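You operate a simulated robot arm through the tools that you are given. There is no shell and no other tool. Be economical: measure what you need, move in short steps, check, and stop when the job is done.

You run a simulated robot arm. Do the job below in one go: nothing can be reset, and whatever is moved stays where it is left.

JOB
Fetch the yellow weight and set it on the middle shelf of the black rack. Then take the green weight and leave it on the open end of the workbench top. Then take the green dish and put it in the white tray. Then put the shims with the smallest size on its label from the top of the grey table on the clear lens. Do these in the order given. Set down upright: yellow weight, green weight.

Only the result counts: the job must be done as asked and must still hold three seconds after the hand-in. Knocking over, shifting, dropping, spilling or breaking anything else fails it.

ROBOT AND FRAMES
A 6-joint arm with a two-finger parallel gripper on a trunk, on a base that drives. Base frame: it is fixed to the floor where the robot stands at the start and does not move with it; the origin is under the middle of the robot, x ahead of it, y to its left, z up. Lengths are in m, angles in rad, forces in N, time in s.
Its first joint turns from -2.007 to 2.007 rad. Places, roughly: clear lens (9x8x2 cm) [-5.3, -1.3, 0.9]; green dish (10x8x3 cm) [-0.2, 4.1, 0.8]; green weight [0.5, 0.25, 0.75]; middle shelf of the black rack [0.7, 0.1, 0.4]; open end of the workbench top [-0.1, 3.2, 0.8]; shims [-4.75, -1.25, 0.75]; white tray (20x27x5 cm) [0, 4.1, 0.8]; yellow weight [0.5, 0.25, 1]. Payload 4.2 kg.
Tool frame: the origin (TCP) lies between the finger pads and is the grasp point; the fingertips stand 0.023 m ahead of it; z points along the fingers, y is the line along which they close. Largest opening 0.094 m; finger width 0.038, thickness 0.01; the body of the gripper, 0.054 by 0.096 m, starts 0.039 m behind the TCP.
Orientation is told as [roll, pitch, yaw] about the base's x, y, z axes, in that order, counted from this pose: with the fingers straight down and closing along the base's y, the tool's x points along the base's -x, its y along +y and its z along -z.

CONTROLS
- The arm moves only by the tool jog_arm. Its argument "motion" is a list of rows, each an object of numbers (a shift or turn left out is 0, a gripper value left out holds the last): "x", "y", "z": the shift along the tool's x, y, z in m; "wx", "wy", "wz": the turn, a rotation vector about the tool's x, y, z in degrees. In form: [{"x": .., "y": .., "z": .., "wx": .., "wy": .., "wz": ..}, ...]. A call has 1 to 20 rows; each row shifts and turns the commanded pose from where the row before left it, along the tool's axes as they then stand. "grip" is the opening, from 0 (shut) to 1 (fully open), set as the call begins (left out, the last holds). Rows are played at 5 a second. More than 0.05 m and 0.15 rad between two rows, or a gripper value outside its range, and nothing of the call is played. A pose out of reach is approached as far as the arm can. The call stops where the force on the tool passes 40 N (or 10 N more than at its start, if that is more) or the arm is blocked; 0.2 s more then pass. The fingers move at their own pace (about 0.108 m/s each) and stop on an object; they squeeze with about 43 N. The grip force told is the motor's: it shows also when the fingers shut on nothing. Time passes only in rows, and 0.2 s behind the last, so rows that do not move let the fingers close. The reply holds the time, the measured pose of the TCP, the force on the tool along the base axes, the opening and the grip force, in the units named above and with some noise, with the torque about the TCP (base axes, N m) and any sound that the robot's microphone picked up.
- Cameras (640 x 400 px; columns grow to the right, rows downward): "scene" is now at [0.2221, 0.1919, 1.3245]; the picture's right is [-0.16, -0.99, 0.00], its down [-0.67, 0.11, -0.73] and it looks along [0.72, -0.11, -0.68] (base axes); focal length 242 px, centre (320, 200). "wrist" rides on the gripper at [0.086, 0.016, -0.075] in the tool frame; the picture's right is [-0.18, 0.98, 0.00], its down [-0.58, -0.11, -0.81] and it looks along [-0.79, -0.15, 0.59] (tool axes); focal length 243 px, centre (320, 200). There is no depth. A picture from a camera that has moved, and an enlarged one, comes with that camera's place and axes in the base frame and with its lens. The place of the scene camera against the robot may be out by one fixed shift of up to 0.025 m in any direction.
- camera(camera): a new picture of that camera. The clock stands still meanwhile.
- slide_trunk(by): slides the trunk up (or, below 0, down) by that many m; the arm and the scene camera ride with it, the base frame stays. It gives what a move gives, with no picture.
- drive_base(legs): drives the robot by 1 to 6 legs, each [ahead, turn to the left] in m and rad, along the robot's own axes; the way and the turn of a leg run together, so that a leg with both is an arc; at most 1.5 m and 3.142 rad a leg. The arm and the cameras ride along, it lands a little off, and it stops where it bumps. It gives what a move gives.
- aim_head(pan, tilt): turns the head with the scene camera to pan (to the left, within 1.396 rad either way) and tilt (down, from -0.506 to 1.204), counted from straight ahead of the robot. It gives what a move gives.
- zoom(camera, box): a new picture of the part [left, top, right, bottom] of that camera's present view, enlarged. The clock stands still meanwhile.
- sign_off(): hands the job in; it is judged then, once.

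Work in short steps. Places have to be worked out from the pictures, the camera data and where the tool is seen: move nearer, look again, correct. Check each grasp and each placing, and mend what went wrong. You have 165 turns and 120 pictures in all, those below and enlarged ones among them. Open the gripper and draw the arm clear of the work before you hand the job in, unless the task says otherwise; then end with one line.

The tools are called after "Call:" as a command line: name --argument value ..., lists and objects as JSON in quotes. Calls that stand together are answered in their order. jog_arm: Moves the arm, as the interface text tells. Its arguments: {"type":"object","properties":{"motion":{"type":"array"},"grip":{"type":"number"}},"required":["motion"]} The other tools are called the same way: slide_trunk (by) slides the trunk up or down; drive_base (legs) drives the base; aim_head (pan, tilt) turns the head that bears the scene camera; camera (camera) takes a picture; zoom (camera, box) takes an enlarged picture of a part of a camera's view; sign_off () hands the job in.

At the start:

```text
t: 0.0
tcp_pos: [0.6002, 0.0565, 1.1172]
tcp_rot: [0.0, 0.001, -0.001]
contact_force: [-0.6, -0.5, 0.1]
torque: [0.0, -0.03, 0.01]
width: 0.0939
grip_force: 0.1
trunk travel left (down, up): [-0.7, 0.29]
robot x, y, heading: [-0.0039, 0.0009, 0.002]
head pan, tilt: [-0.157, 0.749]
```

scene: 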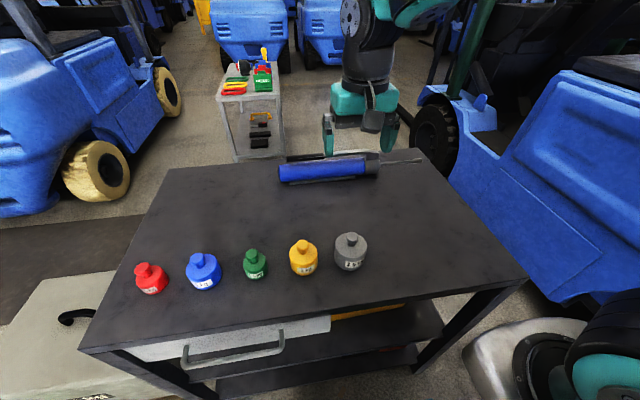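
wrist: 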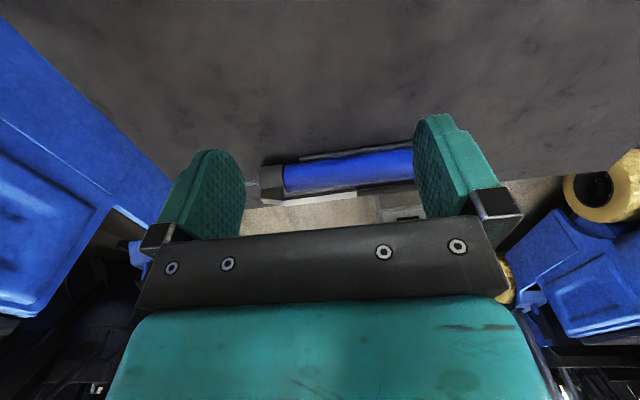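

I see five weights on the black rack's top; yellow is near (0.53, 0.19). I'll zoom in on the weights and on the shelves below.

Call:
zoom --camera "scene" --box '[120, 210, 400, 385]'

Call:
aim_head --pan 0 --tilt 1.2

Call:
camera --camera "scene"

```text
2.29 times, centred on (260, 298) of scene
camera zoom: at [0.2221, 0.1919, 1.3245], right [-0.16, -0.99, 0.0], down [-0.67, 0.11, -0.73], along [0.72, -0.11, -0.68], focal length 554 px, centre (457, -23)
```

zoom: 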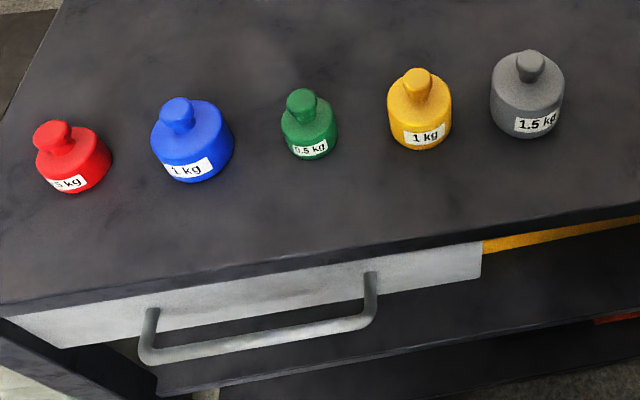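

```text
t: 0.9
tcp_pos: [0.6015, 0.0552, 1.1169]
tcp_rot: [0.0, 0.001, 0.001]
contact_force: [0.0, 0.0, -0.5]
torque: [0.0, 0.0, -0.02]
width: 0.0941
grip_force: 0.1
trunk travel left (down, up): [-0.7, 0.29]
robot x, y, heading: [0.0006, 0.0024, -0.002]
head pan, tilt: [0.0, 1.201]
```

```text
116 pictures are left
camera scene: at [0.1961, 0.2048, 1.2928], right [0.0, -1.0, 0.0], down [-0.93, 0.0, -0.36], along [0.36, 0.0, -0.93], focal length 242 px, centre (320, 200)
```

scene: 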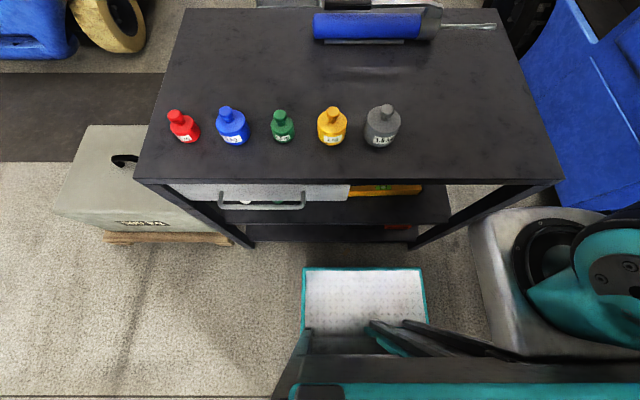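

The table front edge is at about x=0.43. I look to both sides to learn the surroundings before driving.

Call:
aim_head --pan 1.39 --tilt 0.4

Call:
camera --camera "scene"

Call:
aim_head --pan -1.39 --tilt 0.4

Call:
camera --camera "scene"

```text
t: 2.4
tcp_pos: [0.6009, 0.0558, 1.1169]
tcp_rot: [0.001, -0.002, 0.0]
contact_force: [0.5, -1.1, 0.3]
torque: [0.0, 0.01, 0.03]
width: 0.0941
grip_force: 0.1
trunk travel left (down, up): [-0.7, 0.29]
robot x, y, heading: [0.0011, 0.0022, 0.003]
head pan, tilt: [1.389, 0.4]
```

```text
115 pictures are left
camera scene: at [0.1569, 0.296, 1.3555], right [0.98, -0.18, 0.0], down [-0.07, -0.38, -0.92], along [0.17, 0.91, -0.39], focal length 242 px, centre (320, 200)
```

scene: 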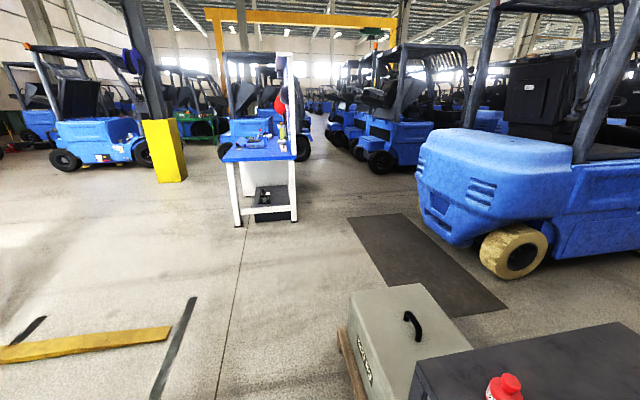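

```text
t: 4.9
tcp_pos: [0.6006, 0.0562, 1.1176]
tcp_rot: [0.0, -0.001, -0.001]
contact_force: [0.1, 0.5, 0.0]
torque: [0.04, -0.02, -0.01]
width: 0.0941
grip_force: 0.1
trunk travel left (down, up): [-0.7, 0.29]
robot x, y, heading: [0.0012, 0.0023, -0.002]
head pan, tilt: [-1.389, 0.4]
```

```text
114 pictures are left
camera scene: at [0.1569, 0.1137, 1.3555], right [-0.98, -0.18, 0.0], down [-0.07, 0.38, -0.92], along [0.17, -0.91, -0.39], focal length 242 px, centre (320, 200)
```

scene: 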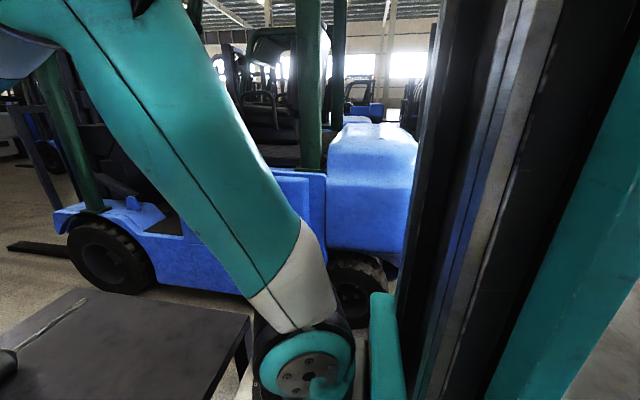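

The aisle is open to the left and toward the workbench. I back up 0.7 m, lower the trunk and look into the rack shelves.

Call:
drive_base --legs '[[-0.7, 0]]'

Call:
slide_trunk --by -0.5

Call:
aim_head --pan -0.1 --tilt 0.35

Call:
camera --camera "scene"

```text
t: 6.8
tcp_pos: [0.4526, 0.0565, 1.118]
tcp_rot: [0.0, -0.002, -0.001]
contact_force: [-0.2, 0.5, -1.1]
torque: [0.0, 0.0, -0.01]
width: 0.0941
grip_force: 0.0
trunk travel left (down, up): [-0.7, 0.29]
robot x, y, heading: [-0.1479, 0.0097, 0.035]
head pan, tilt: [-1.389, 0.4]
stopped in leg 1: the robot was blocked; the commanded pose is now the measured one
```

```text
refused: -0.5 is not a number from -0.4 to 0.4
```

```text
t: 8.2
tcp_pos: [0.4543, 0.0572, 1.1172]
tcp_rot: [0.0, -0.001, 0.001]
contact_force: [0.1, 0.7, -0.8]
torque: [0.04, 0.02, 0.03]
width: 0.094
grip_force: 0.0
trunk travel left (down, up): [-0.7, 0.29]
robot x, y, heading: [-0.1472, 0.0088, 0.037]
head pan, tilt: [-0.099, 0.351]
```

```text
113 pictures are left
camera scene: at [0.08, 0.2147, 1.3601], right [-0.07, -1.0, 0.0], down [-0.34, 0.02, -0.94], along [0.94, -0.06, -0.34], focal length 242 px, centre (320, 200)
```

scene: 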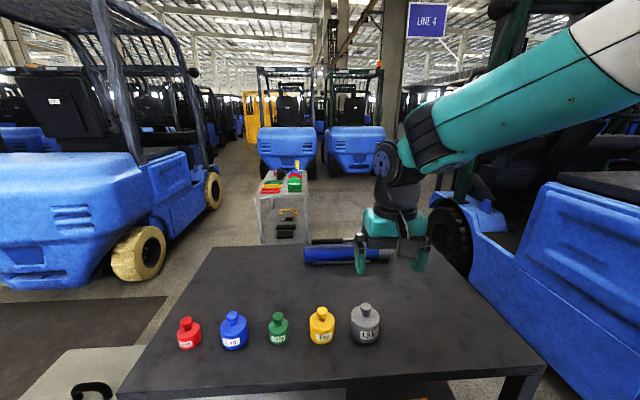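

I was blocked at the back after 0.15 m, so something stands behind me. I go forward a little, turn left in place, and look behind and around.

Call:
drive_base --legs '[[0.1, 0]]'

Call:
drive_base --legs '[[0, 1.0]]'

Call:
aim_head --pan 1.39 --tilt 0.6

Call:
camera --camera "scene"

```text
t: 9.4
tcp_pos: [0.5542, 0.0604, 1.1168]
tcp_rot: [-0.001, 0.001, 0.001]
contact_force: [-0.3, 0.5, -0.8]
torque: [0.0, 0.01, 0.03]
width: 0.0939
grip_force: 0.1
trunk travel left (down, up): [-0.7, 0.29]
robot x, y, heading: [-0.0462, 0.016, 0.031]
head pan, tilt: [-0.099, 0.351]
```

```text
t: 12.3
tcp_pos: [0.2395, 0.5448, 1.1164]
tcp_rot: [0.0, -0.001, 1.002]
contact_force: [-0.8, 0.7, 0.0]
torque: [-0.02, -0.01, 0.01]
width: 0.0942
grip_force: 0.1
trunk travel left (down, up): [-0.7, 0.29]
robot x, y, heading: [-0.0453, 0.0134, 1.039]
head pan, tilt: [-0.099, 0.351]
```

```text
t: 13.9
tcp_pos: [0.2404, 0.5444, 1.1172]
tcp_rot: [0.0, 0.001, 1.001]
contact_force: [0.6, 0.8, 0.9]
torque: [0.02, 0.02, 0.01]
width: 0.0943
grip_force: 0.1
trunk travel left (down, up): [-0.7, 0.29]
robot x, y, heading: [-0.047, 0.0114, 1.04]
head pan, tilt: [1.389, 0.6]
```

```text
112 pictures are left
camera scene: at [-0.2145, 0.3125, 1.3373], right [0.66, 0.75, 0.0], down [0.43, -0.37, -0.83], along [-0.62, 0.54, -0.56], focal length 242 px, centre (320, 200)
```

scene: 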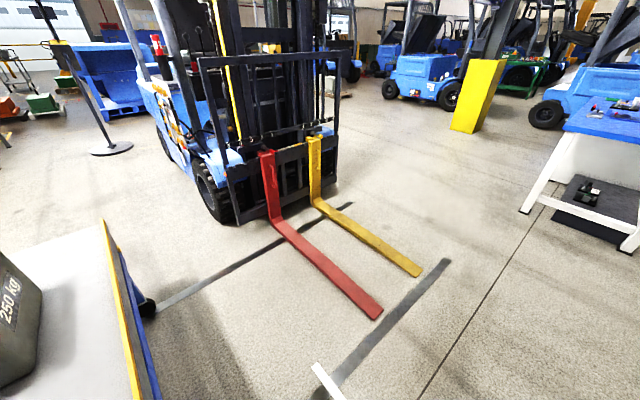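

A cart with a 250 kg block is behind me, and the forks are at about (-0.6, 1.1..1.5). I drive to about (-0.35, 0.5) through the gap, turn to face the rack, and look at the shelves.

Call:
drive_base --legs '[[0, 1.0], [0.55, 0], [0, -1.3], [0, -1.1]]'

Call:
slide_trunk --by -0.4

Call:
aim_head --pan 0.0 --tilt 0.45

Call:
camera --camera "scene"

```text
t: 25.7
tcp_pos: [0.2759, 0.3093, 1.1171]
tcp_rot: [0.0, 0.001, -0.416]
contact_force: [-0.4, -0.2, 0.1]
torque: [-0.01, -0.01, 0.0]
width: 0.0939
grip_force: 0.1
trunk travel left (down, up): [-0.7, 0.29]
robot x, y, heading: [-0.289, 0.5123, -0.385]
head pan, tilt: [1.389, 0.6]
```

```text
t: 29.5
tcp_pos: [0.2761, 0.3103, 0.7175]
tcp_rot: [0.001, 0.0, -0.416]
contact_force: [-0.2, -0.6, 0.5]
torque: [-0.06, -0.03, 0.0]
width: 0.0941
grip_force: 0.1
trunk travel left (down, up): [-0.3, 0.69]
robot x, y, heading: [-0.2926, 0.5151, -0.384]
head pan, tilt: [1.389, 0.6]
```

```text
t: 31.0
tcp_pos: [0.2759, 0.3097, 0.717]
tcp_rot: [0.0, 0.0, -0.419]
contact_force: [1.1, 0.8, -0.1]
torque: [-0.03, 0.02, -0.04]
width: 0.0943
grip_force: 0.1
trunk travel left (down, up): [-0.3, 0.69]
robot x, y, heading: [-0.2914, 0.5079, -0.381]
head pan, tilt: [0.0, 0.45]
```

```text
111 pictures are left
camera scene: at [-0.0035, 0.6115, 0.9509], right [-0.37, -0.93, 0.0], down [-0.4, 0.16, -0.9], along [0.84, -0.34, -0.44], focal length 242 px, centre (320, 200)
```

scene: 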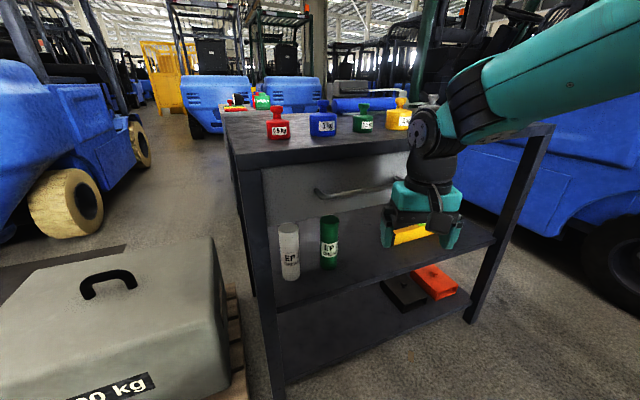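

The middle shelf is at about z=0.41, with two cans at left and a yellow item at right. I look with the wrist camera for the part hidden by the arm.

Call:
camera --camera "wrist"

Call:
zoom --camera "scene" --box '[230, 80, 550, 320]'

```text
110 pictures are left
camera wrist: at [0.2037, 0.361, 0.7923], right [0.57, 0.82, 0.0], down [0.49, -0.34, 0.81], along [0.66, -0.46, -0.59], focal length 243 px, centre (320, 200)
```

wrist: 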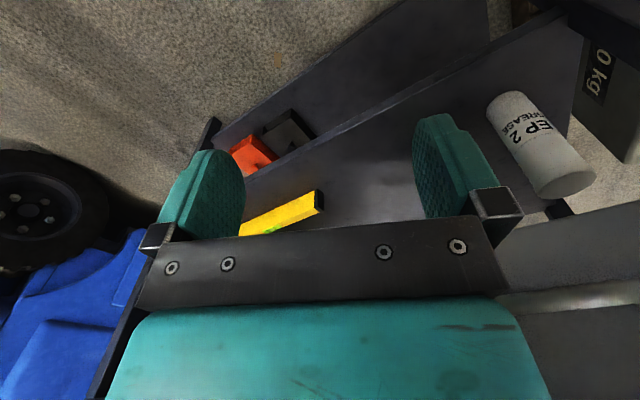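

```text
1.67 times, centred on (390, 200) of scene
camera zoom: at [-0.0035, 0.6115, 0.9509], right [-0.37, -0.93, 0.0], down [-0.4, 0.16, -0.9], along [0.84, -0.34, -0.44], focal length 404 px, centre (203, 200)
```

zoom: 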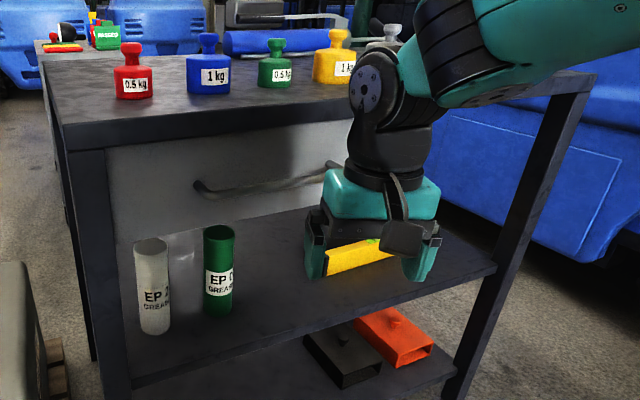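

Free spot on the middle shelf: about (0.53, 0.19), the same x,y as the yellow weight on top. I'll hold the weight with a near-horizontal tool, so I raise the trunk and flip the tool 180° to keep the wrist camera on top.

Call:
slide_trunk --by 0.4

Call:
jog_arm --motion '[{"wz": 8.5}, {"wz": 8.5}, {"wz": 8.5}, {"wz": 8.5}, {"wz": 8.5}, {"wz": 8.5}, {"wz": 8.5}, {"wz": 8.5}, {"wz": 8.5}, {"wz": 8.5}, {"wz": 8.5}]'

Call:
jog_arm --motion '[{"wz": 8.5}, {"wz": 8.5}, {"wz": 8.5}, {"wz": 8.5}, {"wz": 8.5}, {"wz": 8.5}, {"wz": 8.5}, {"wz": 8.5}, {"wz": 8.5}, {"wz": 8.5}]'

```text
t: 34.9
tcp_pos: [0.2763, 0.3094, 1.1173]
tcp_rot: [0.0, 0.0, -0.416]
contact_force: [0.0, -0.2, 0.4]
torque: [-0.04, 0.0, 0.01]
width: 0.0939
grip_force: 0.0
trunk travel left (down, up): [-0.7, 0.29]
robot x, y, heading: [-0.2911, 0.5101, -0.382]
head pan, tilt: [0.0, 0.45]
```

```text
t: 37.3
tcp_pos: [0.2768, 0.3096, 1.1168]
tcp_rot: [0.0, -0.001, -2.052]
contact_force: [-0.6, -0.2, -0.4]
torque: [0.01, 0.0, 0.04]
width: 0.0936
grip_force: 0.0
trunk travel left (down, up): [-0.7, 0.29]
robot x, y, heading: [-0.2903, 0.5081, -0.384]
head pan, tilt: [0.0, 0.45]
```

```text
t: 39.5
tcp_pos: [0.2489, 0.1508, 1.1473]
tcp_rot: [0.028, -0.005, 2.778]
contact_force: [-0.7, -0.2, -0.7]
torque: [0.02, 0.0, -0.02]
width: 0.0938
grip_force: 0.0
out of reach, approached as far as the arm can: row 7, 8, 9, 10
trunk travel left (down, up): [-0.7, 0.29]
robot x, y, heading: [-0.2935, 0.5103, -0.379]
head pan, tilt: [0.0, 0.45]
```

The flip isn't reachable. I'll use the normal side with a 45° forward tilt instead, so first I rotate back.

Call:
jog_arm --motion '[{"wz": -8.5}, {"wz": -8.5}, {"wz": -8.5}, {"wz": -8.5}, {"wz": -8.5}, {"wz": -8.5}, {"wz": -8.5}, {"wz": -8.5}, {"wz": -8.5}, {"wz": -8.5}]'

Call:
jog_arm --motion '[{"wz": -8.5}, {"wz": -8.5}, {"wz": -8.5}, {"wz": -8.5}, {"wz": -8.5}, {"wz": -8.5}, {"wz": -8.5}, {"wz": -8.5}, {"wz": -8.5}]'

```text
t: 41.7
tcp_pos: [0.2477, 0.1501, 1.1467]
tcp_rot: [0.0, 0.001, -2.047]
contact_force: [0.7, 0.1, -0.3]
torque: [-0.01, -0.04, -0.01]
width: 0.0938
grip_force: 0.1
trunk travel left (down, up): [-0.7, 0.29]
robot x, y, heading: [-0.2878, 0.513, -0.386]
head pan, tilt: [0.0, 0.45]
```

```text
t: 43.7
tcp_pos: [0.2492, 0.1517, 1.1459]
tcp_rot: [0.001, 0.001, -0.71]
contact_force: [0.0, -0.2, 0.0]
torque: [-0.01, -0.02, -0.01]
width: 0.0939
grip_force: 0.0
trunk travel left (down, up): [-0.7, 0.29]
robot x, y, heading: [-0.2892, 0.5124, -0.384]
head pan, tilt: [0.0, 0.45]
```

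Back to normal orientation. Now I straighten the yaw to about -0.38 and tilt the tool 45° forward at this height.

Call:
jog_arm --motion '[{"wz": -6.3}, {"wz": -6.3}, {"wz": -6.3}, {"wy": -7.5}, {"wy": -7.5}, {"wy": -7.5}, {"wy": -7.5}, {"wy": -7.5}, {"wy": -7.5}]'

Call:
aim_head --pan 0.0 --tilt 0.7

Call:
camera --camera "scene"

Call:
camera --camera "wrist"

```text
t: 45.7
tcp_pos: [0.2475, 0.1528, 1.1461]
tcp_rot: [0.0, -0.787, -0.385]
contact_force: [0.8, -0.3, -0.6]
torque: [0.02, 0.03, 0.02]
width: 0.0942
grip_force: 0.0
trunk travel left (down, up): [-0.7, 0.29]
robot x, y, heading: [-0.2948, 0.5145, -0.383]
head pan, tilt: [0.0, 0.45]
```

```text
t: 46.4
tcp_pos: [0.248, 0.1517, 1.1462]
tcp_rot: [0.001, -0.784, -0.384]
contact_force: [0.2, 0.2, 0.2]
torque: [0.04, 0.01, -0.01]
width: 0.0936
grip_force: 0.1
trunk travel left (down, up): [-0.7, 0.29]
robot x, y, heading: [-0.2908, 0.5141, -0.386]
head pan, tilt: [0.0, 0.7]
```

```text
108 pictures are left
camera scene: at [-0.01, 0.614, 1.3288], right [-0.37, -0.93, 0.0], down [-0.6, 0.24, -0.77], along [0.71, -0.29, -0.64], focal length 242 px, centre (320, 200)
```

scene: 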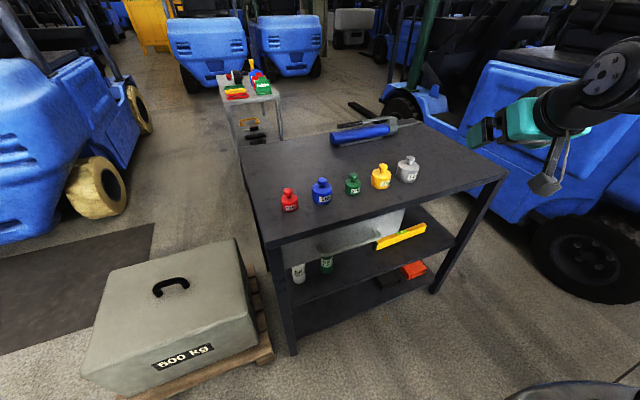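

```text
107 pictures are left
camera wrist: at [0.1481, 0.2096, 1.1385], right [0.49, 0.86, 0.13], down [-0.19, -0.04, 0.98], along [0.85, -0.5, 0.14], focal length 243 px, centre (320, 200)
```

wrist: 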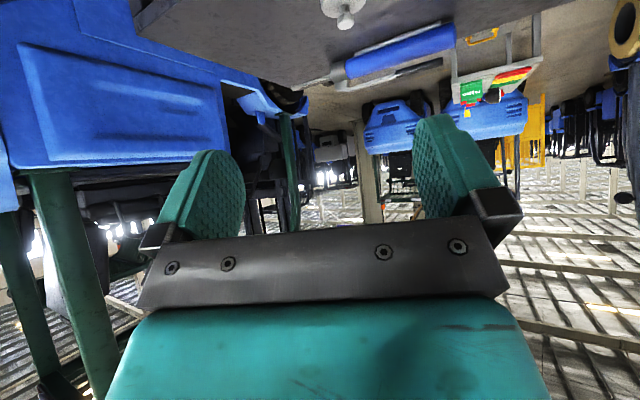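

Crossing the two scene views puts the yellow weight near (0.515, 0.185) with the table top at about 0.82. I move the tool to a point 0.17 m behind it and check with the wrist camera.

Call:
jog_arm --motion '[{"x": 0.0143, "y": 0.0218, "z": 0.0296}, {"x": 0.0143, "y": 0.0218, "z": 0.0296}, {"x": 0.0143, "y": 0.0218, "z": 0.0296}, {"x": 0.0143, "y": 0.0218, "z": 0.0296}, {"x": 0.0143, "y": 0.0218, "z": 0.0296}, {"x": 0.0143, "y": 0.0218, "z": 0.0296}]'

Call:
camera --camera "wrist"

Call:
camera --camera "scene"

```text
t: 47.8
tcp_pos: [0.3555, 0.2481, 0.9603]
tcp_rot: [0.001, -0.787, -0.383]
contact_force: [0.0, 0.8, -0.2]
torque: [-0.02, 0.01, 0.04]
width: 0.094
grip_force: 0.1
trunk travel left (down, up): [-0.7, 0.29]
robot x, y, heading: [-0.2927, 0.5139, -0.389]
head pan, tilt: [0.0, 0.7]
```

```text
106 pictures are left
camera wrist: at [0.2569, 0.306, 0.9518], right [0.49, 0.86, 0.13], down [-0.19, -0.04, 0.98], along [0.85, -0.5, 0.14], focal length 243 px, centre (320, 200)
```

wrist: 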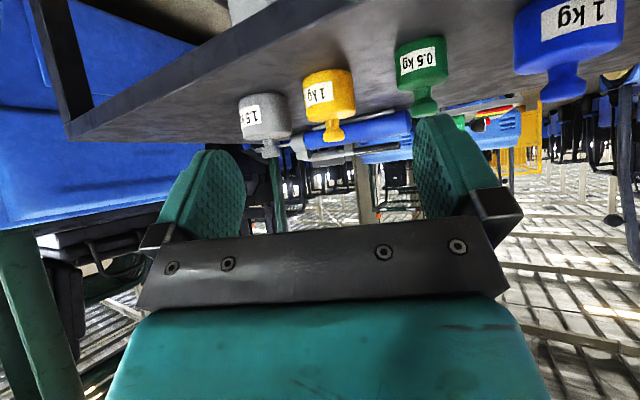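

```text
105 pictures are left
camera scene: at [-0.0105, 0.6139, 1.3289], right [-0.37, -0.93, 0.0], down [-0.6, 0.24, -0.77], along [0.71, -0.29, -0.64], focal length 242 px, centre (320, 200)
```

scene: 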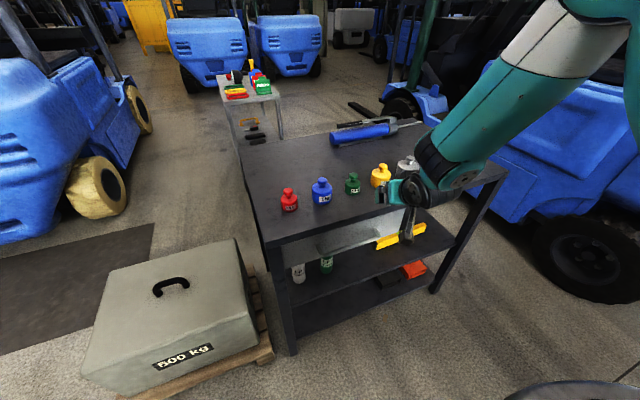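

The wrist view shows the yellow weight ahead, slightly right of the fingers' centre. I advance 0.06 m level and look again for a parallax fix.

Call:
jog_arm --motion '[{"x": -0.0212, "z": 0.0212}, {"x": -0.0212, "z": 0.0212}]'

Call:
camera --camera "wrist"

```text
t: 48.4
tcp_pos: [0.4119, 0.2245, 0.9592]
tcp_rot: [0.0, -0.785, -0.385]
contact_force: [-0.4, 0.5, 0.6]
torque: [-0.02, -0.01, -0.02]
width: 0.094
grip_force: 0.1
trunk travel left (down, up): [-0.7, 0.29]
robot x, y, heading: [-0.2904, 0.5111, -0.383]
head pan, tilt: [0.0, 0.7]
```

```text
104 pictures are left
camera wrist: at [0.3132, 0.2834, 0.9522], right [0.49, 0.86, 0.13], down [-0.19, -0.04, 0.98], along [0.85, -0.5, 0.14], focal length 243 px, centre (320, 200)
```

wrist: 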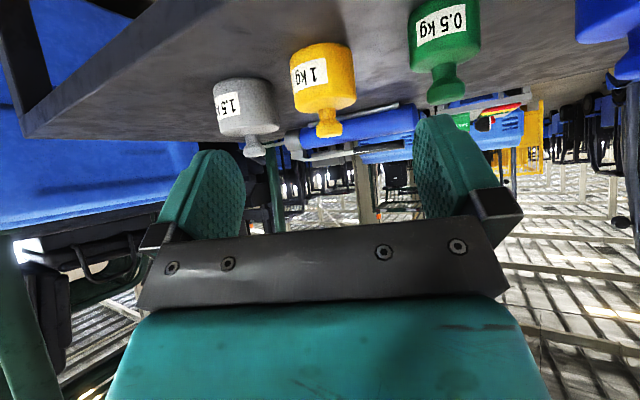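

Laterally it is nearly aligned; depth and height are still uncertain. I lower 0.05 m for a vertical parallax fix.

Call:
jog_arm --motion '[{"x": 0.0177, "y": 0.0025, "z": 0.0177}, {"x": 0.0177, "y": 0.0025, "z": 0.0177}]'

Call:
camera --camera "wrist"

```text
t: 49.0
tcp_pos: [0.4143, 0.2302, 0.9097]
tcp_rot: [-0.001, -0.787, -0.383]
contact_force: [-0.2, -0.5, 0.6]
torque: [0.01, -0.01, -0.01]
width: 0.0939
grip_force: 0.1
trunk travel left (down, up): [-0.7, 0.29]
robot x, y, heading: [-0.2891, 0.5097, -0.383]
head pan, tilt: [0.0, 0.7]
```

```text
103 pictures are left
camera wrist: at [0.3146, 0.2886, 0.902], right [0.49, 0.86, 0.13], down [-0.19, -0.04, 0.98], along [0.85, -0.5, 0.14], focal length 243 px, centre (320, 200)
```

wrist: 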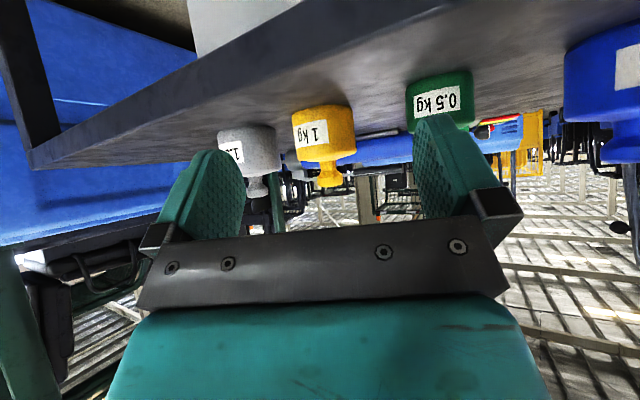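

Parallax gives the yellow weight at about (0.543, 0.170) and the table top near z=0.845. I advance most of the way with the fingers straddling the weight, then look.

Call:
jog_arm --motion '[{"x": -0.0158, "y": -0.0014, "z": 0.0221}, {"x": -0.0158, "y": -0.0014, "z": 0.0221}, {"x": -0.0158, "y": -0.0014, "z": 0.0221}]'

Call:
camera --camera "wrist"

Call:
zoom --camera "scene" --box '[320, 120, 480, 220]'

```text
t: 49.8
tcp_pos: [0.4857, 0.1967, 0.8972]
tcp_rot: [-0.001, -0.787, -0.384]
contact_force: [-0.8, -0.2, -0.2]
torque: [0.0, 0.01, 0.01]
width: 0.0941
grip_force: 0.0
trunk travel left (down, up): [-0.7, 0.29]
robot x, y, heading: [-0.2892, 0.5114, -0.385]
head pan, tilt: [0.0, 0.7]
```

```text
102 pictures are left
camera wrist: at [0.3867, 0.2545, 0.8884], right [0.49, 0.86, 0.13], down [-0.19, -0.04, 0.98], along [0.85, -0.5, 0.14], focal length 243 px, centre (320, 200)
```

wrist: 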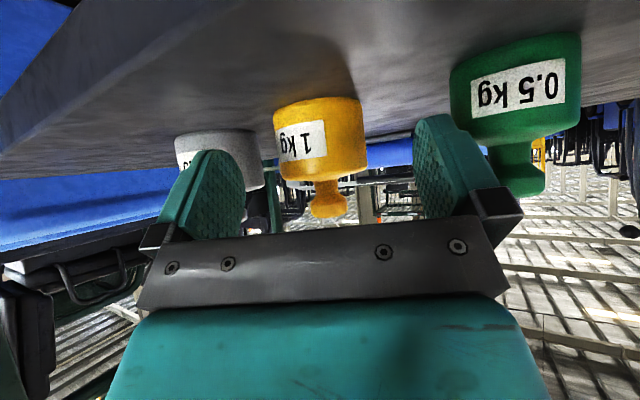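

```text
4.00 times, centred on (400, 170) of scene
camera zoom: at [-0.0102, 0.6141, 1.3287], right [-0.37, -0.93, 0.0], down [-0.6, 0.24, -0.77], along [0.71, -0.29, -0.64], focal length 969 px, centre (0, 320)
```

zoom: 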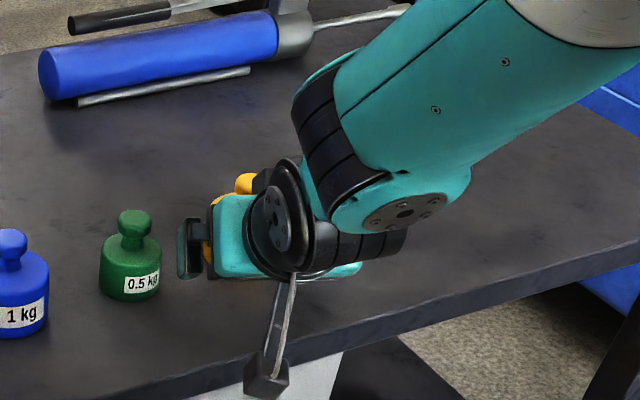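

Aligned well. I advance the last 5.5 cm, lower 1.2 cm, and close the fingers.

Call:
jog_arm --motion '[{"x": -0.0101, "y": -0.001, "z": 0.0158}, {"x": -0.0101, "y": -0.001, "z": 0.0158}, {"x": -0.0101, "y": -0.001, "z": 0.0158}]'

Call:
camera --camera "wrist"

```text
t: 50.6
tcp_pos: [0.5363, 0.1743, 0.8846]
tcp_rot: [-0.002, -0.786, -0.385]
contact_force: [-0.3, -0.7, -0.1]
torque: [0.03, 0.0, -0.01]
width: 0.094
grip_force: 0.0
trunk travel left (down, up): [-0.7, 0.29]
robot x, y, heading: [-0.2899, 0.5118, -0.381]
head pan, tilt: [0.0, 0.7]
```

```text
100 pictures are left
camera wrist: at [0.4364, 0.2312, 0.8765], right [0.49, 0.86, 0.13], down [-0.19, -0.04, 0.98], along [0.85, -0.5, 0.14], focal length 243 px, centre (320, 200)
```

wrist: 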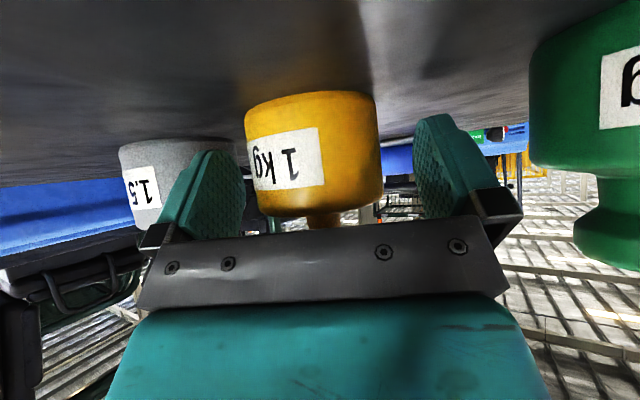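

The weight's body is between the fingers at the right depth. I close.

Call:
jog_arm --motion '[{}, {}, {}, {}, {}]' --grip 0

Call:
slide_trunk --by 0.06

Call:
camera --camera "wrist"

```text
t: 51.8
tcp_pos: [0.5369, 0.1726, 0.8851]
tcp_rot: [0.0, -0.786, -0.384]
contact_force: [-0.9, -2.7, -0.1]
torque: [-0.22, 0.15, 0.05]
width: 0.0603
grip_force: 43.5
trunk travel left (down, up): [-0.7, 0.29]
robot x, y, heading: [-0.2917, 0.5128, -0.38]
head pan, tilt: [0.0, 0.7]
```

```text
t: 52.8
tcp_pos: [0.5356, 0.173, 0.9428]
tcp_rot: [-0.001, -0.784, -0.384]
contact_force: [-0.6, 0.1, -9.6]
torque: [0.02, 0.06, 0.0]
width: 0.0606
grip_force: 43.0
trunk travel left (down, up): [-0.76, 0.23]
robot x, y, heading: [-0.2914, 0.5116, -0.382]
head pan, tilt: [0.0, 0.7]
```

```text
99 pictures are left
camera wrist: at [0.4365, 0.2313, 0.936], right [0.49, 0.86, 0.13], down [-0.19, -0.04, 0.98], along [0.85, -0.5, 0.14], focal length 243 px, centre (320, 200)
```

wrist: 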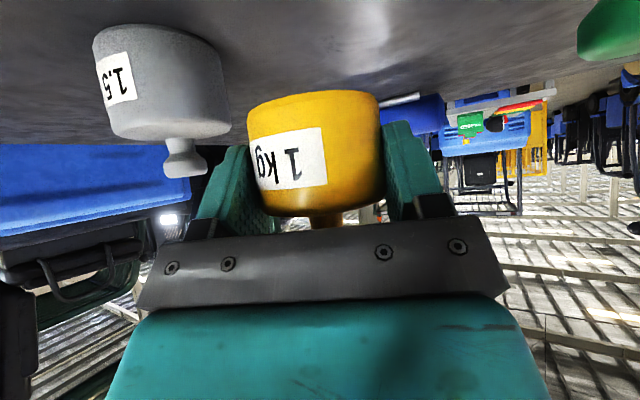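

Grasped and lifted (about 9.8 N, upright). I back the base 0.3 m so the weight clears the table edge, lower the trunk 0.4 and look at the shelf.

Call:
drive_base --legs '[[-0.3, 0]]'

Call:
slide_trunk --by -0.34

Call:
camera --camera "wrist"

Call:
camera --camera "scene"

```text
t: 54.9
tcp_pos: [0.2578, 0.2864, 0.9434]
tcp_rot: [0.0, -0.785, -0.381]
contact_force: [-1.0, -0.2, -9.8]
torque: [0.05, 0.07, -0.01]
width: 0.0604
grip_force: 43.0
trunk travel left (down, up): [-0.76, 0.23]
robot x, y, heading: [-0.5672, 0.6236, -0.384]
head pan, tilt: [0.0, 0.7]
```

```text
t: 58.2
tcp_pos: [0.2575, 0.287, 0.6045]
tcp_rot: [-0.001, -0.783, -0.38]
contact_force: [0.5, -0.5, -9.6]
torque: [0.02, 0.03, 0.02]
width: 0.0603
grip_force: 43.1
trunk travel left (down, up): [-0.42, 0.57]
robot x, y, heading: [-0.5681, 0.6255, -0.379]
head pan, tilt: [0.0, 0.7]
```

```text
98 pictures are left
camera wrist: at [0.1577, 0.3454, 0.5961], right [0.49, 0.86, 0.13], down [-0.19, -0.04, 0.98], along [0.85, -0.5, 0.14], focal length 243 px, centre (320, 200)
```

wrist: 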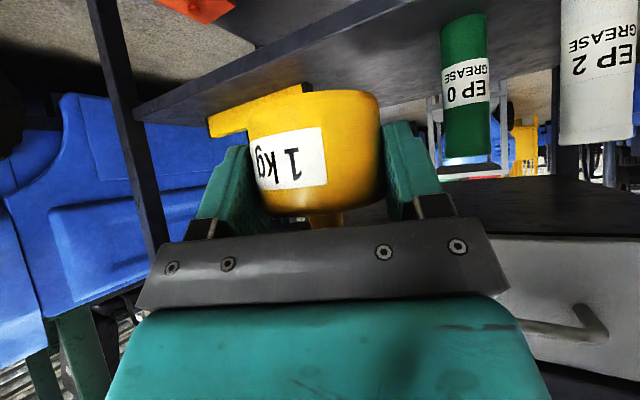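

```text
97 pictures are left
camera scene: at [-0.2894, 0.7269, 1.0486], right [-0.37, -0.93, 0.0], down [-0.6, 0.24, -0.76], along [0.71, -0.28, -0.64], focal length 242 px, centre (320, 200)
```

scene: 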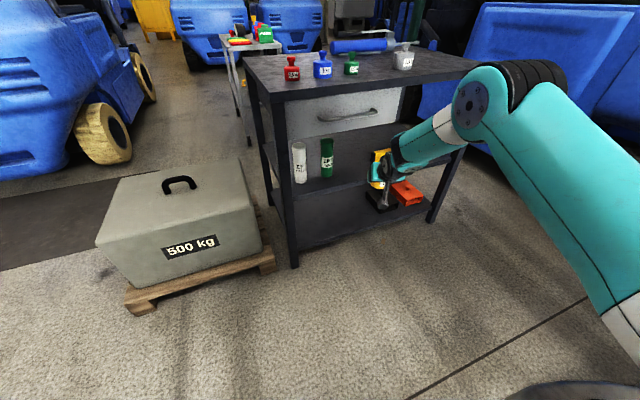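

I lower 0.07 m more for a vertical parallax measurement of the shelf.

Call:
slide_trunk --by -0.07

Call:
camera --camera "wrist"

```text
t: 59.3
tcp_pos: [0.2567, 0.2865, 0.5338]
tcp_rot: [0.0, -0.785, -0.383]
contact_force: [-0.3, -0.4, -10.1]
torque: [0.01, 0.06, 0.02]
width: 0.0604
grip_force: 42.9
trunk travel left (down, up): [-0.35, 0.64]
robot x, y, heading: [-0.5696, 0.6229, -0.379]
head pan, tilt: [0.0, 0.7]
```

```text
96 pictures are left
camera wrist: at [0.1577, 0.3454, 0.5262], right [0.49, 0.86, 0.13], down [-0.19, -0.04, 0.98], along [0.85, -0.5, 0.14], focal length 243 px, centre (320, 200)
```

wrist: 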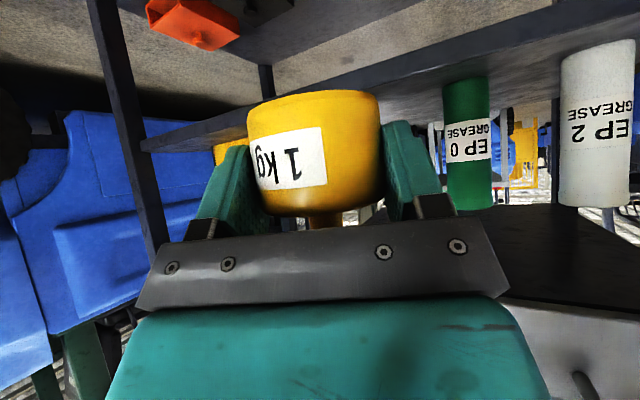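

Shelf is at about z=0.445 with drawer bottom near 0.675; the free spot is about (0.515, 0.165), left-front of the yellow level and right of the green can. I turn slightly left and shift the arm right to line up for a straight drive-in.

Call:
drive_base --legs '[[0, 0.08]]'

Call:
jog_arm --motion '[{"y": -0.0387}, {"y": -0.0387}, {"y": -0.0387}]'

Call:
camera --camera "wrist"

```text
t: 60.2
tcp_pos: [0.2815, 0.3549, 0.5334]
tcp_rot: [0.0, -0.784, -0.3]
contact_force: [-0.5, 0.7, -10.4]
torque: [-0.01, 0.02, -0.01]
width: 0.0604
grip_force: 42.7
trunk travel left (down, up): [-0.35, 0.64]
robot x, y, heading: [-0.5732, 0.6255, -0.299]
head pan, tilt: [0.0, 0.7]
```

```text
t: 61.0
tcp_pos: [0.2478, 0.2441, 0.5338]
tcp_rot: [0.002, -0.785, -0.299]
contact_force: [0.8, 1.5, -9.3]
torque: [-0.02, 0.05, -0.02]
width: 0.0603
grip_force: 43.3
trunk travel left (down, up): [-0.35, 0.64]
robot x, y, heading: [-0.5695, 0.6254, -0.297]
head pan, tilt: [0.0, 0.7]
```

```text
95 pictures are left
camera wrist: at [0.1436, 0.2944, 0.5259], right [0.41, 0.9, 0.13], down [-0.18, -0.06, 0.98], along [0.89, -0.43, 0.14], focal length 243 px, centre (320, 200)
```

wrist: 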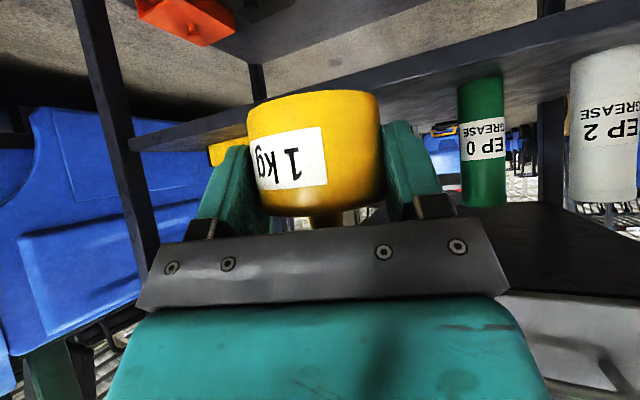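

Lined up. I drive ahead 0.18 m and look again.

Call:
drive_base --legs '[[0.18, 0]]'

Call:
camera --camera "wrist"

Call:
camera --camera "scene"

```text
t: 62.5
tcp_pos: [0.4227, 0.1898, 0.5335]
tcp_rot: [0.0, -0.784, -0.302]
contact_force: [0.1, -0.7, -9.0]
torque: [0.0, 0.05, 0.04]
width: 0.0604
grip_force: 43.2
trunk travel left (down, up): [-0.35, 0.64]
robot x, y, heading: [-0.398, 0.571, -0.305]
head pan, tilt: [0.0, 0.7]
```

```text
94 pictures are left
camera wrist: at [0.3174, 0.2393, 0.5259], right [0.42, 0.9, 0.13], down [-0.18, -0.06, 0.98], along [0.89, -0.43, 0.14], focal length 243 px, centre (320, 200)
```

wrist: 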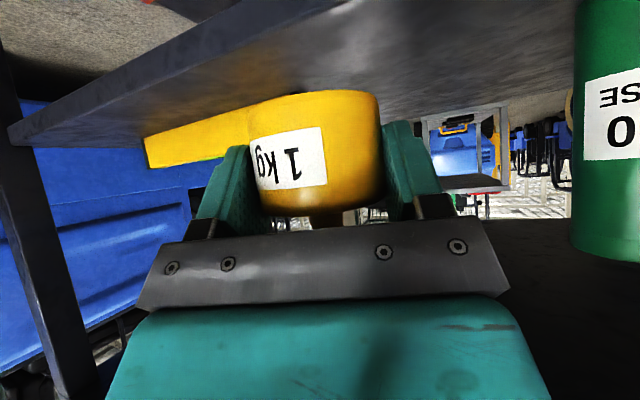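

```text
93 pictures are left
camera scene: at [-0.1237, 0.6959, 0.9786], right [-0.3, -0.96, 0.0], down [-0.62, 0.19, -0.76], along [0.73, -0.23, -0.64], focal length 242 px, centre (320, 200)
```

scene: 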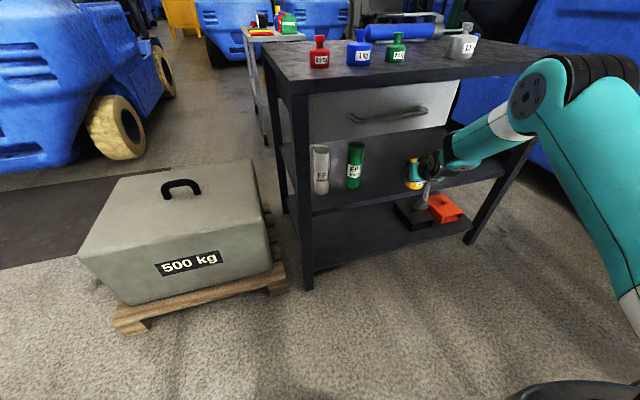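

Clear of handle and can. I drive another 0.09 m, then check before lowering.

Call:
drive_base --legs '[[0.09, 0]]'

Call:
camera --camera "wrist"

Call:
zoom --camera "scene" --box '[300, 60, 620, 260]'

```text
t: 63.6
tcp_pos: [0.508, 0.1627, 0.5333]
tcp_rot: [0.003, -0.783, -0.302]
contact_force: [0.0, 0.2, -9.1]
torque: [-0.01, 0.05, -0.02]
width: 0.0602
grip_force: 42.9
trunk travel left (down, up): [-0.35, 0.64]
robot x, y, heading: [-0.3103, 0.5469, -0.299]
head pan, tilt: [0.0, 0.7]
```

```text
92 pictures are left
camera wrist: at [0.4033, 0.2127, 0.5258], right [0.42, 0.9, 0.13], down [-0.18, -0.06, 0.98], along [0.89, -0.43, 0.14], focal length 243 px, centre (320, 200)
```

wrist: 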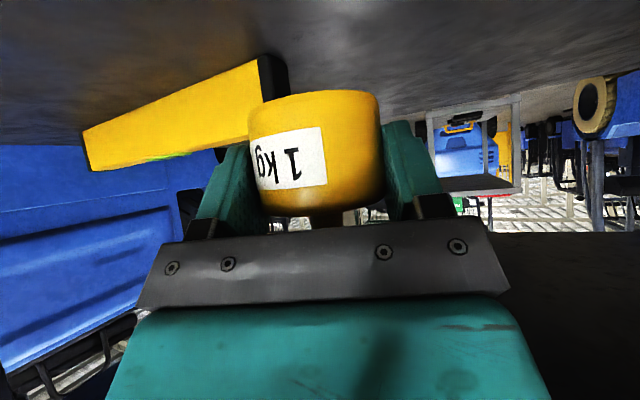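

```text
2.00 times, centred on (460, 160) of scene
camera zoom: at [-0.0376, 0.6693, 0.9786], right [-0.3, -0.96, 0.0], down [-0.62, 0.19, -0.76], along [0.73, -0.23, -0.64], focal length 485 px, centre (40, 280)
```

zoom: 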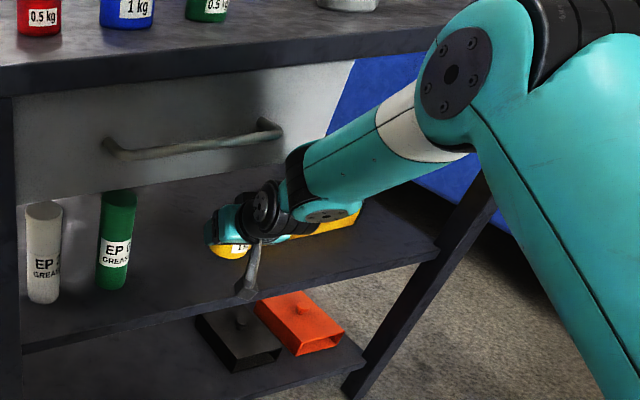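

Plenty of margin. I lower 0.04 m in small rows.

Call:
jog_arm --motion '[{"x": 0.0094, "z": 0.0094}, {"x": 0.0094, "z": 0.0094}, {"x": 0.0047, "z": 0.0047}, {"x": 0.0024, "z": 0.0024}, {"x": 0.0024, "z": 0.0024}]'

Call:
camera --camera "wrist"

```text
t: 64.8
tcp_pos: [0.5073, 0.1623, 0.4929]
tcp_rot: [0.0, -0.784, -0.302]
contact_force: [-0.1, -0.3, -9.0]
torque: [-0.02, 0.06, -0.02]
width: 0.0604
grip_force: 42.7
trunk travel left (down, up): [-0.35, 0.64]
robot x, y, heading: [-0.311, 0.5417, -0.296]
head pan, tilt: [0.0, 0.7]
```

```text
90 pictures are left
camera wrist: at [0.403, 0.2128, 0.4859], right [0.42, 0.9, 0.13], down [-0.18, -0.06, 0.98], along [0.89, -0.43, 0.14], focal length 243 px, centre (320, 200)
```

wrist: 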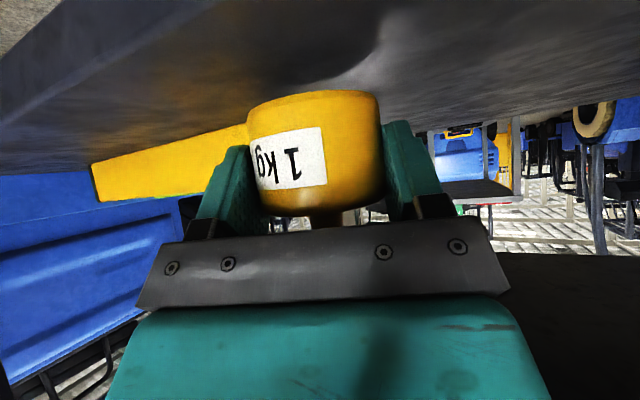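

Still hanging freely (-9 N). I continue in 3 mm rows.

Call:
jog_arm --motion '[{"x": 0.0021, "z": 0.0021}, {"x": 0.0021, "z": 0.0021}]'

Call:
jog_arm --motion '[{"x": 0.0014, "z": 0.0014}, {"x": 0.0014, "z": 0.0014}]'

Call:
jog_arm --motion '[{"x": 0.0011, "z": 0.0011}, {"x": 0.0011, "z": 0.0011}]'

Call:
camera --camera "wrist"

```text
t: 65.4
tcp_pos: [0.5075, 0.1631, 0.4873]
tcp_rot: [0.0, -0.783, -0.302]
contact_force: [-0.3, 0.6, -10.6]
torque: [-0.01, 0.03, 0.0]
width: 0.0606
grip_force: 43.2
trunk travel left (down, up): [-0.35, 0.64]
robot x, y, heading: [-0.3123, 0.541, -0.297]
head pan, tilt: [0.0, 0.7]
```

```text
t: 66.0
tcp_pos: [0.508, 0.1629, 0.484]
tcp_rot: [0.0, -0.781, -0.302]
contact_force: [-0.8, 0.1, -11.0]
torque: [0.02, 0.05, 0.02]
width: 0.0604
grip_force: 43.2
trunk travel left (down, up): [-0.35, 0.64]
robot x, y, heading: [-0.3072, 0.5476, -0.3]
head pan, tilt: [0.0, 0.7]
```

```text
t: 66.6
tcp_pos: [0.5076, 0.1623, 0.4805]
tcp_rot: [0.0, -0.783, -0.303]
contact_force: [0.0, -0.3, -10.6]
torque: [0.02, 0.07, -0.04]
width: 0.0603
grip_force: 42.9
trunk travel left (down, up): [-0.35, 0.64]
robot x, y, heading: [-0.3121, 0.5413, -0.301]
head pan, tilt: [0.0, 0.7]
```

```text
89 pictures are left
camera wrist: at [0.4029, 0.2126, 0.473], right [0.42, 0.9, 0.13], down [-0.18, -0.06, 0.98], along [0.89, -0.43, 0.14], focal length 243 px, centre (320, 200)
```

wrist: 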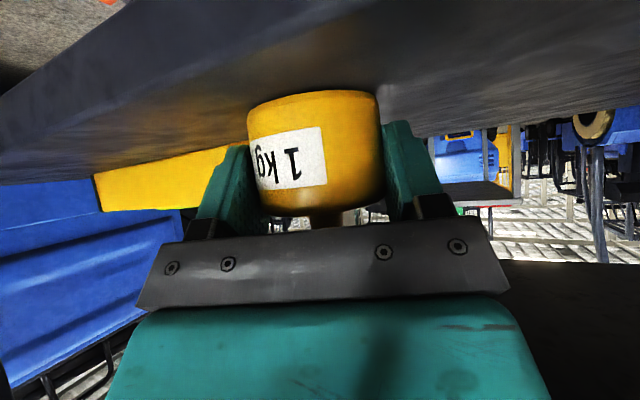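

Very close to contact. I continue in 1.5 mm rows.

Call:
jog_arm --motion '[{"x": 0.0011, "z": 0.0011}, {"x": 0.0011, "z": 0.0011}]'

Call:
jog_arm --motion '[{"x": 0.0011, "z": 0.0011}]'

Call:
jog_arm --motion '[{"x": 0.0011, "z": 0.0011}]'

Call:
zoom --camera "wrist" --box '[160, 40, 480, 240]'

```text
t: 67.2
tcp_pos: [0.5081, 0.1625, 0.4782]
tcp_rot: [0.0, -0.785, -0.3]
contact_force: [-3.4, -0.2, 0.7]
torque: [0.3, 0.24, 0.03]
width: 0.0607
grip_force: 42.8
trunk travel left (down, up): [-0.35, 0.64]
robot x, y, heading: [-0.3086, 0.5447, -0.301]
head pan, tilt: [0.0, 0.7]
```

```text
t: 67.6
tcp_pos: [0.5085, 0.1626, 0.4789]
tcp_rot: [0.001, -0.789, -0.302]
contact_force: [-9.8, 2.6, 17.3]
torque: [0.49, 0.88, 0.07]
width: 0.0603
grip_force: 43.1
trunk travel left (down, up): [-0.35, 0.64]
robot x, y, heading: [-0.3117, 0.5435, -0.299]
head pan, tilt: [0.0, 0.7]
```

```text
t: 68.0
tcp_pos: [0.5083, 0.1625, 0.4794]
tcp_rot: [-0.001, -0.792, -0.302]
contact_force: [-13.4, 4.0, 33.0]
torque: [0.39, 0.53, -0.09]
width: 0.0602
grip_force: 42.8
trunk travel left (down, up): [-0.35, 0.64]
robot x, y, heading: [-0.3091, 0.5422, -0.299]
head pan, tilt: [0.0, 0.7]
```

```text
2.00 times, centred on (320, 140) of wrist
camera zoom: at [0.4042, 0.2122, 0.4705], right [0.42, 0.9, 0.13], down [-0.19, -0.05, 0.98], along [0.89, -0.43, 0.15], focal length 485 px, centre (320, 320)
```

zoom: 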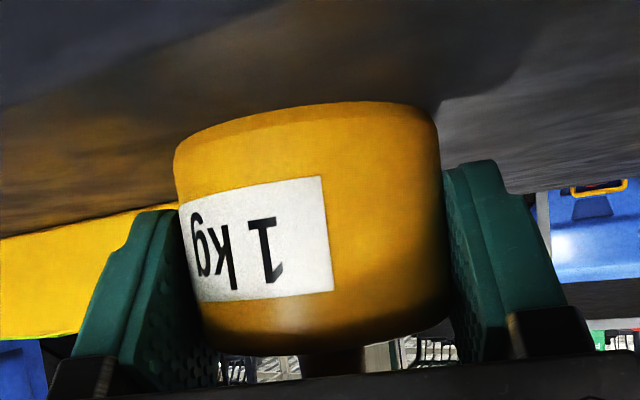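

Contact made at TCP z≈0.478. I relieve 2.5 mm of pressing, then open the fingers.

Call:
jog_arm --motion '[{"x": -0.0018, "z": -0.0018}, {}]'

Call:
jog_arm --motion '[{}, {}, {}, {}]' --grip 1

Call:
camera --camera "wrist"

```text
t: 68.6
tcp_pos: [0.5084, 0.1616, 0.4792]
tcp_rot: [0.0, -0.79, -0.304]
contact_force: [7.4, -3.4, 20.9]
torque: [-0.15, -1.15, -0.17]
width: 0.0604
grip_force: 42.7
trunk travel left (down, up): [-0.35, 0.64]
robot x, y, heading: [-0.3088, 0.5446, -0.297]
head pan, tilt: [0.0, 0.7]
```

```text
t: 69.6
tcp_pos: [0.5076, 0.1637, 0.4766]
tcp_rot: [0.0, -0.781, -0.3]
contact_force: [-0.3, 0.0, 0.5]
torque: [-0.01, -0.01, 0.01]
width: 0.094
grip_force: 0.1
trunk travel left (down, up): [-0.35, 0.64]
robot x, y, heading: [-0.3096, 0.5448, -0.302]
head pan, tilt: [0.0, 0.7]
```

```text
87 pictures are left
camera wrist: at [0.4029, 0.2134, 0.4687], right [0.42, 0.9, 0.13], down [-0.18, -0.06, 0.98], along [0.89, -0.43, 0.14], focal length 243 px, centre (320, 200)
```

wrist: 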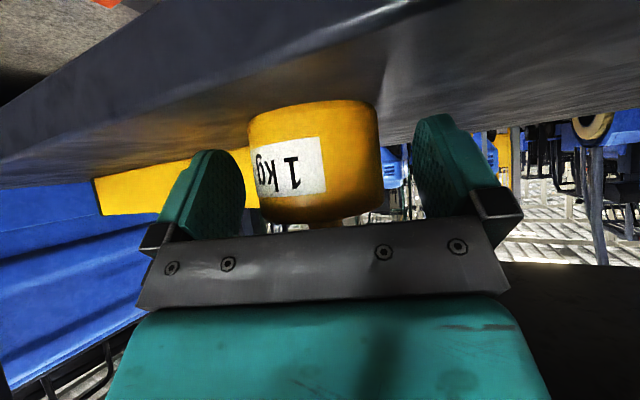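

The weight stands free. I draw back level with the arm, then drive back.

Call:
jog_arm --motion '[{"x": 0.0141, "z": -0.0141}, {"x": 0.0212, "z": -0.0212}, {"x": 0.0212, "z": -0.0212}]'

Call:
drive_base --legs '[[-0.25, 0]]'

Call:
camera --camera "wrist"

Call:
slide_trunk --by 0.4

```text
t: 70.4
tcp_pos: [0.4305, 0.1867, 0.4777]
tcp_rot: [0.001, -0.785, -0.303]
contact_force: [-0.5, -0.9, 0.1]
torque: [-0.02, 0.0, -0.02]
width: 0.0939
grip_force: 0.1
trunk travel left (down, up): [-0.35, 0.64]
robot x, y, heading: [-0.3088, 0.5412, -0.3]
head pan, tilt: [0.0, 0.7]
```

```text
t: 72.2
tcp_pos: [0.1919, 0.2602, 0.476]
tcp_rot: [0.0, -0.783, -0.301]
contact_force: [0.2, -0.1, -0.1]
torque: [-0.02, 0.01, 0.02]
width: 0.0938
grip_force: 0.1
trunk travel left (down, up): [-0.35, 0.64]
robot x, y, heading: [-0.5477, 0.6166, -0.303]
head pan, tilt: [0.0, 0.7]
```

```text
86 pictures are left
camera wrist: at [0.0875, 0.3102, 0.4686], right [0.42, 0.9, 0.13], down [-0.18, -0.06, 0.98], along [0.89, -0.43, 0.14], focal length 243 px, centre (320, 200)
```

wrist: 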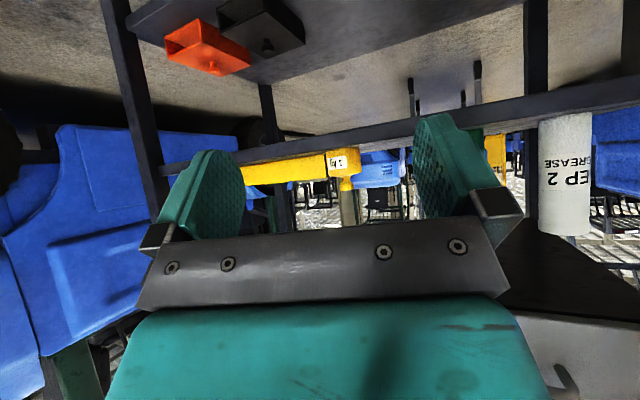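

```text
t: 76.0
tcp_pos: [0.1906, 0.2606, 0.8758]
tcp_rot: [-0.001, -0.784, -0.301]
contact_force: [0.1, -0.9, -0.6]
torque: [0.02, 0.0, 0.02]
width: 0.0939
grip_force: 0.1
trunk travel left (down, up): [-0.75, 0.24]
robot x, y, heading: [-0.5476, 0.6139, -0.301]
head pan, tilt: [0.0, 0.7]
```

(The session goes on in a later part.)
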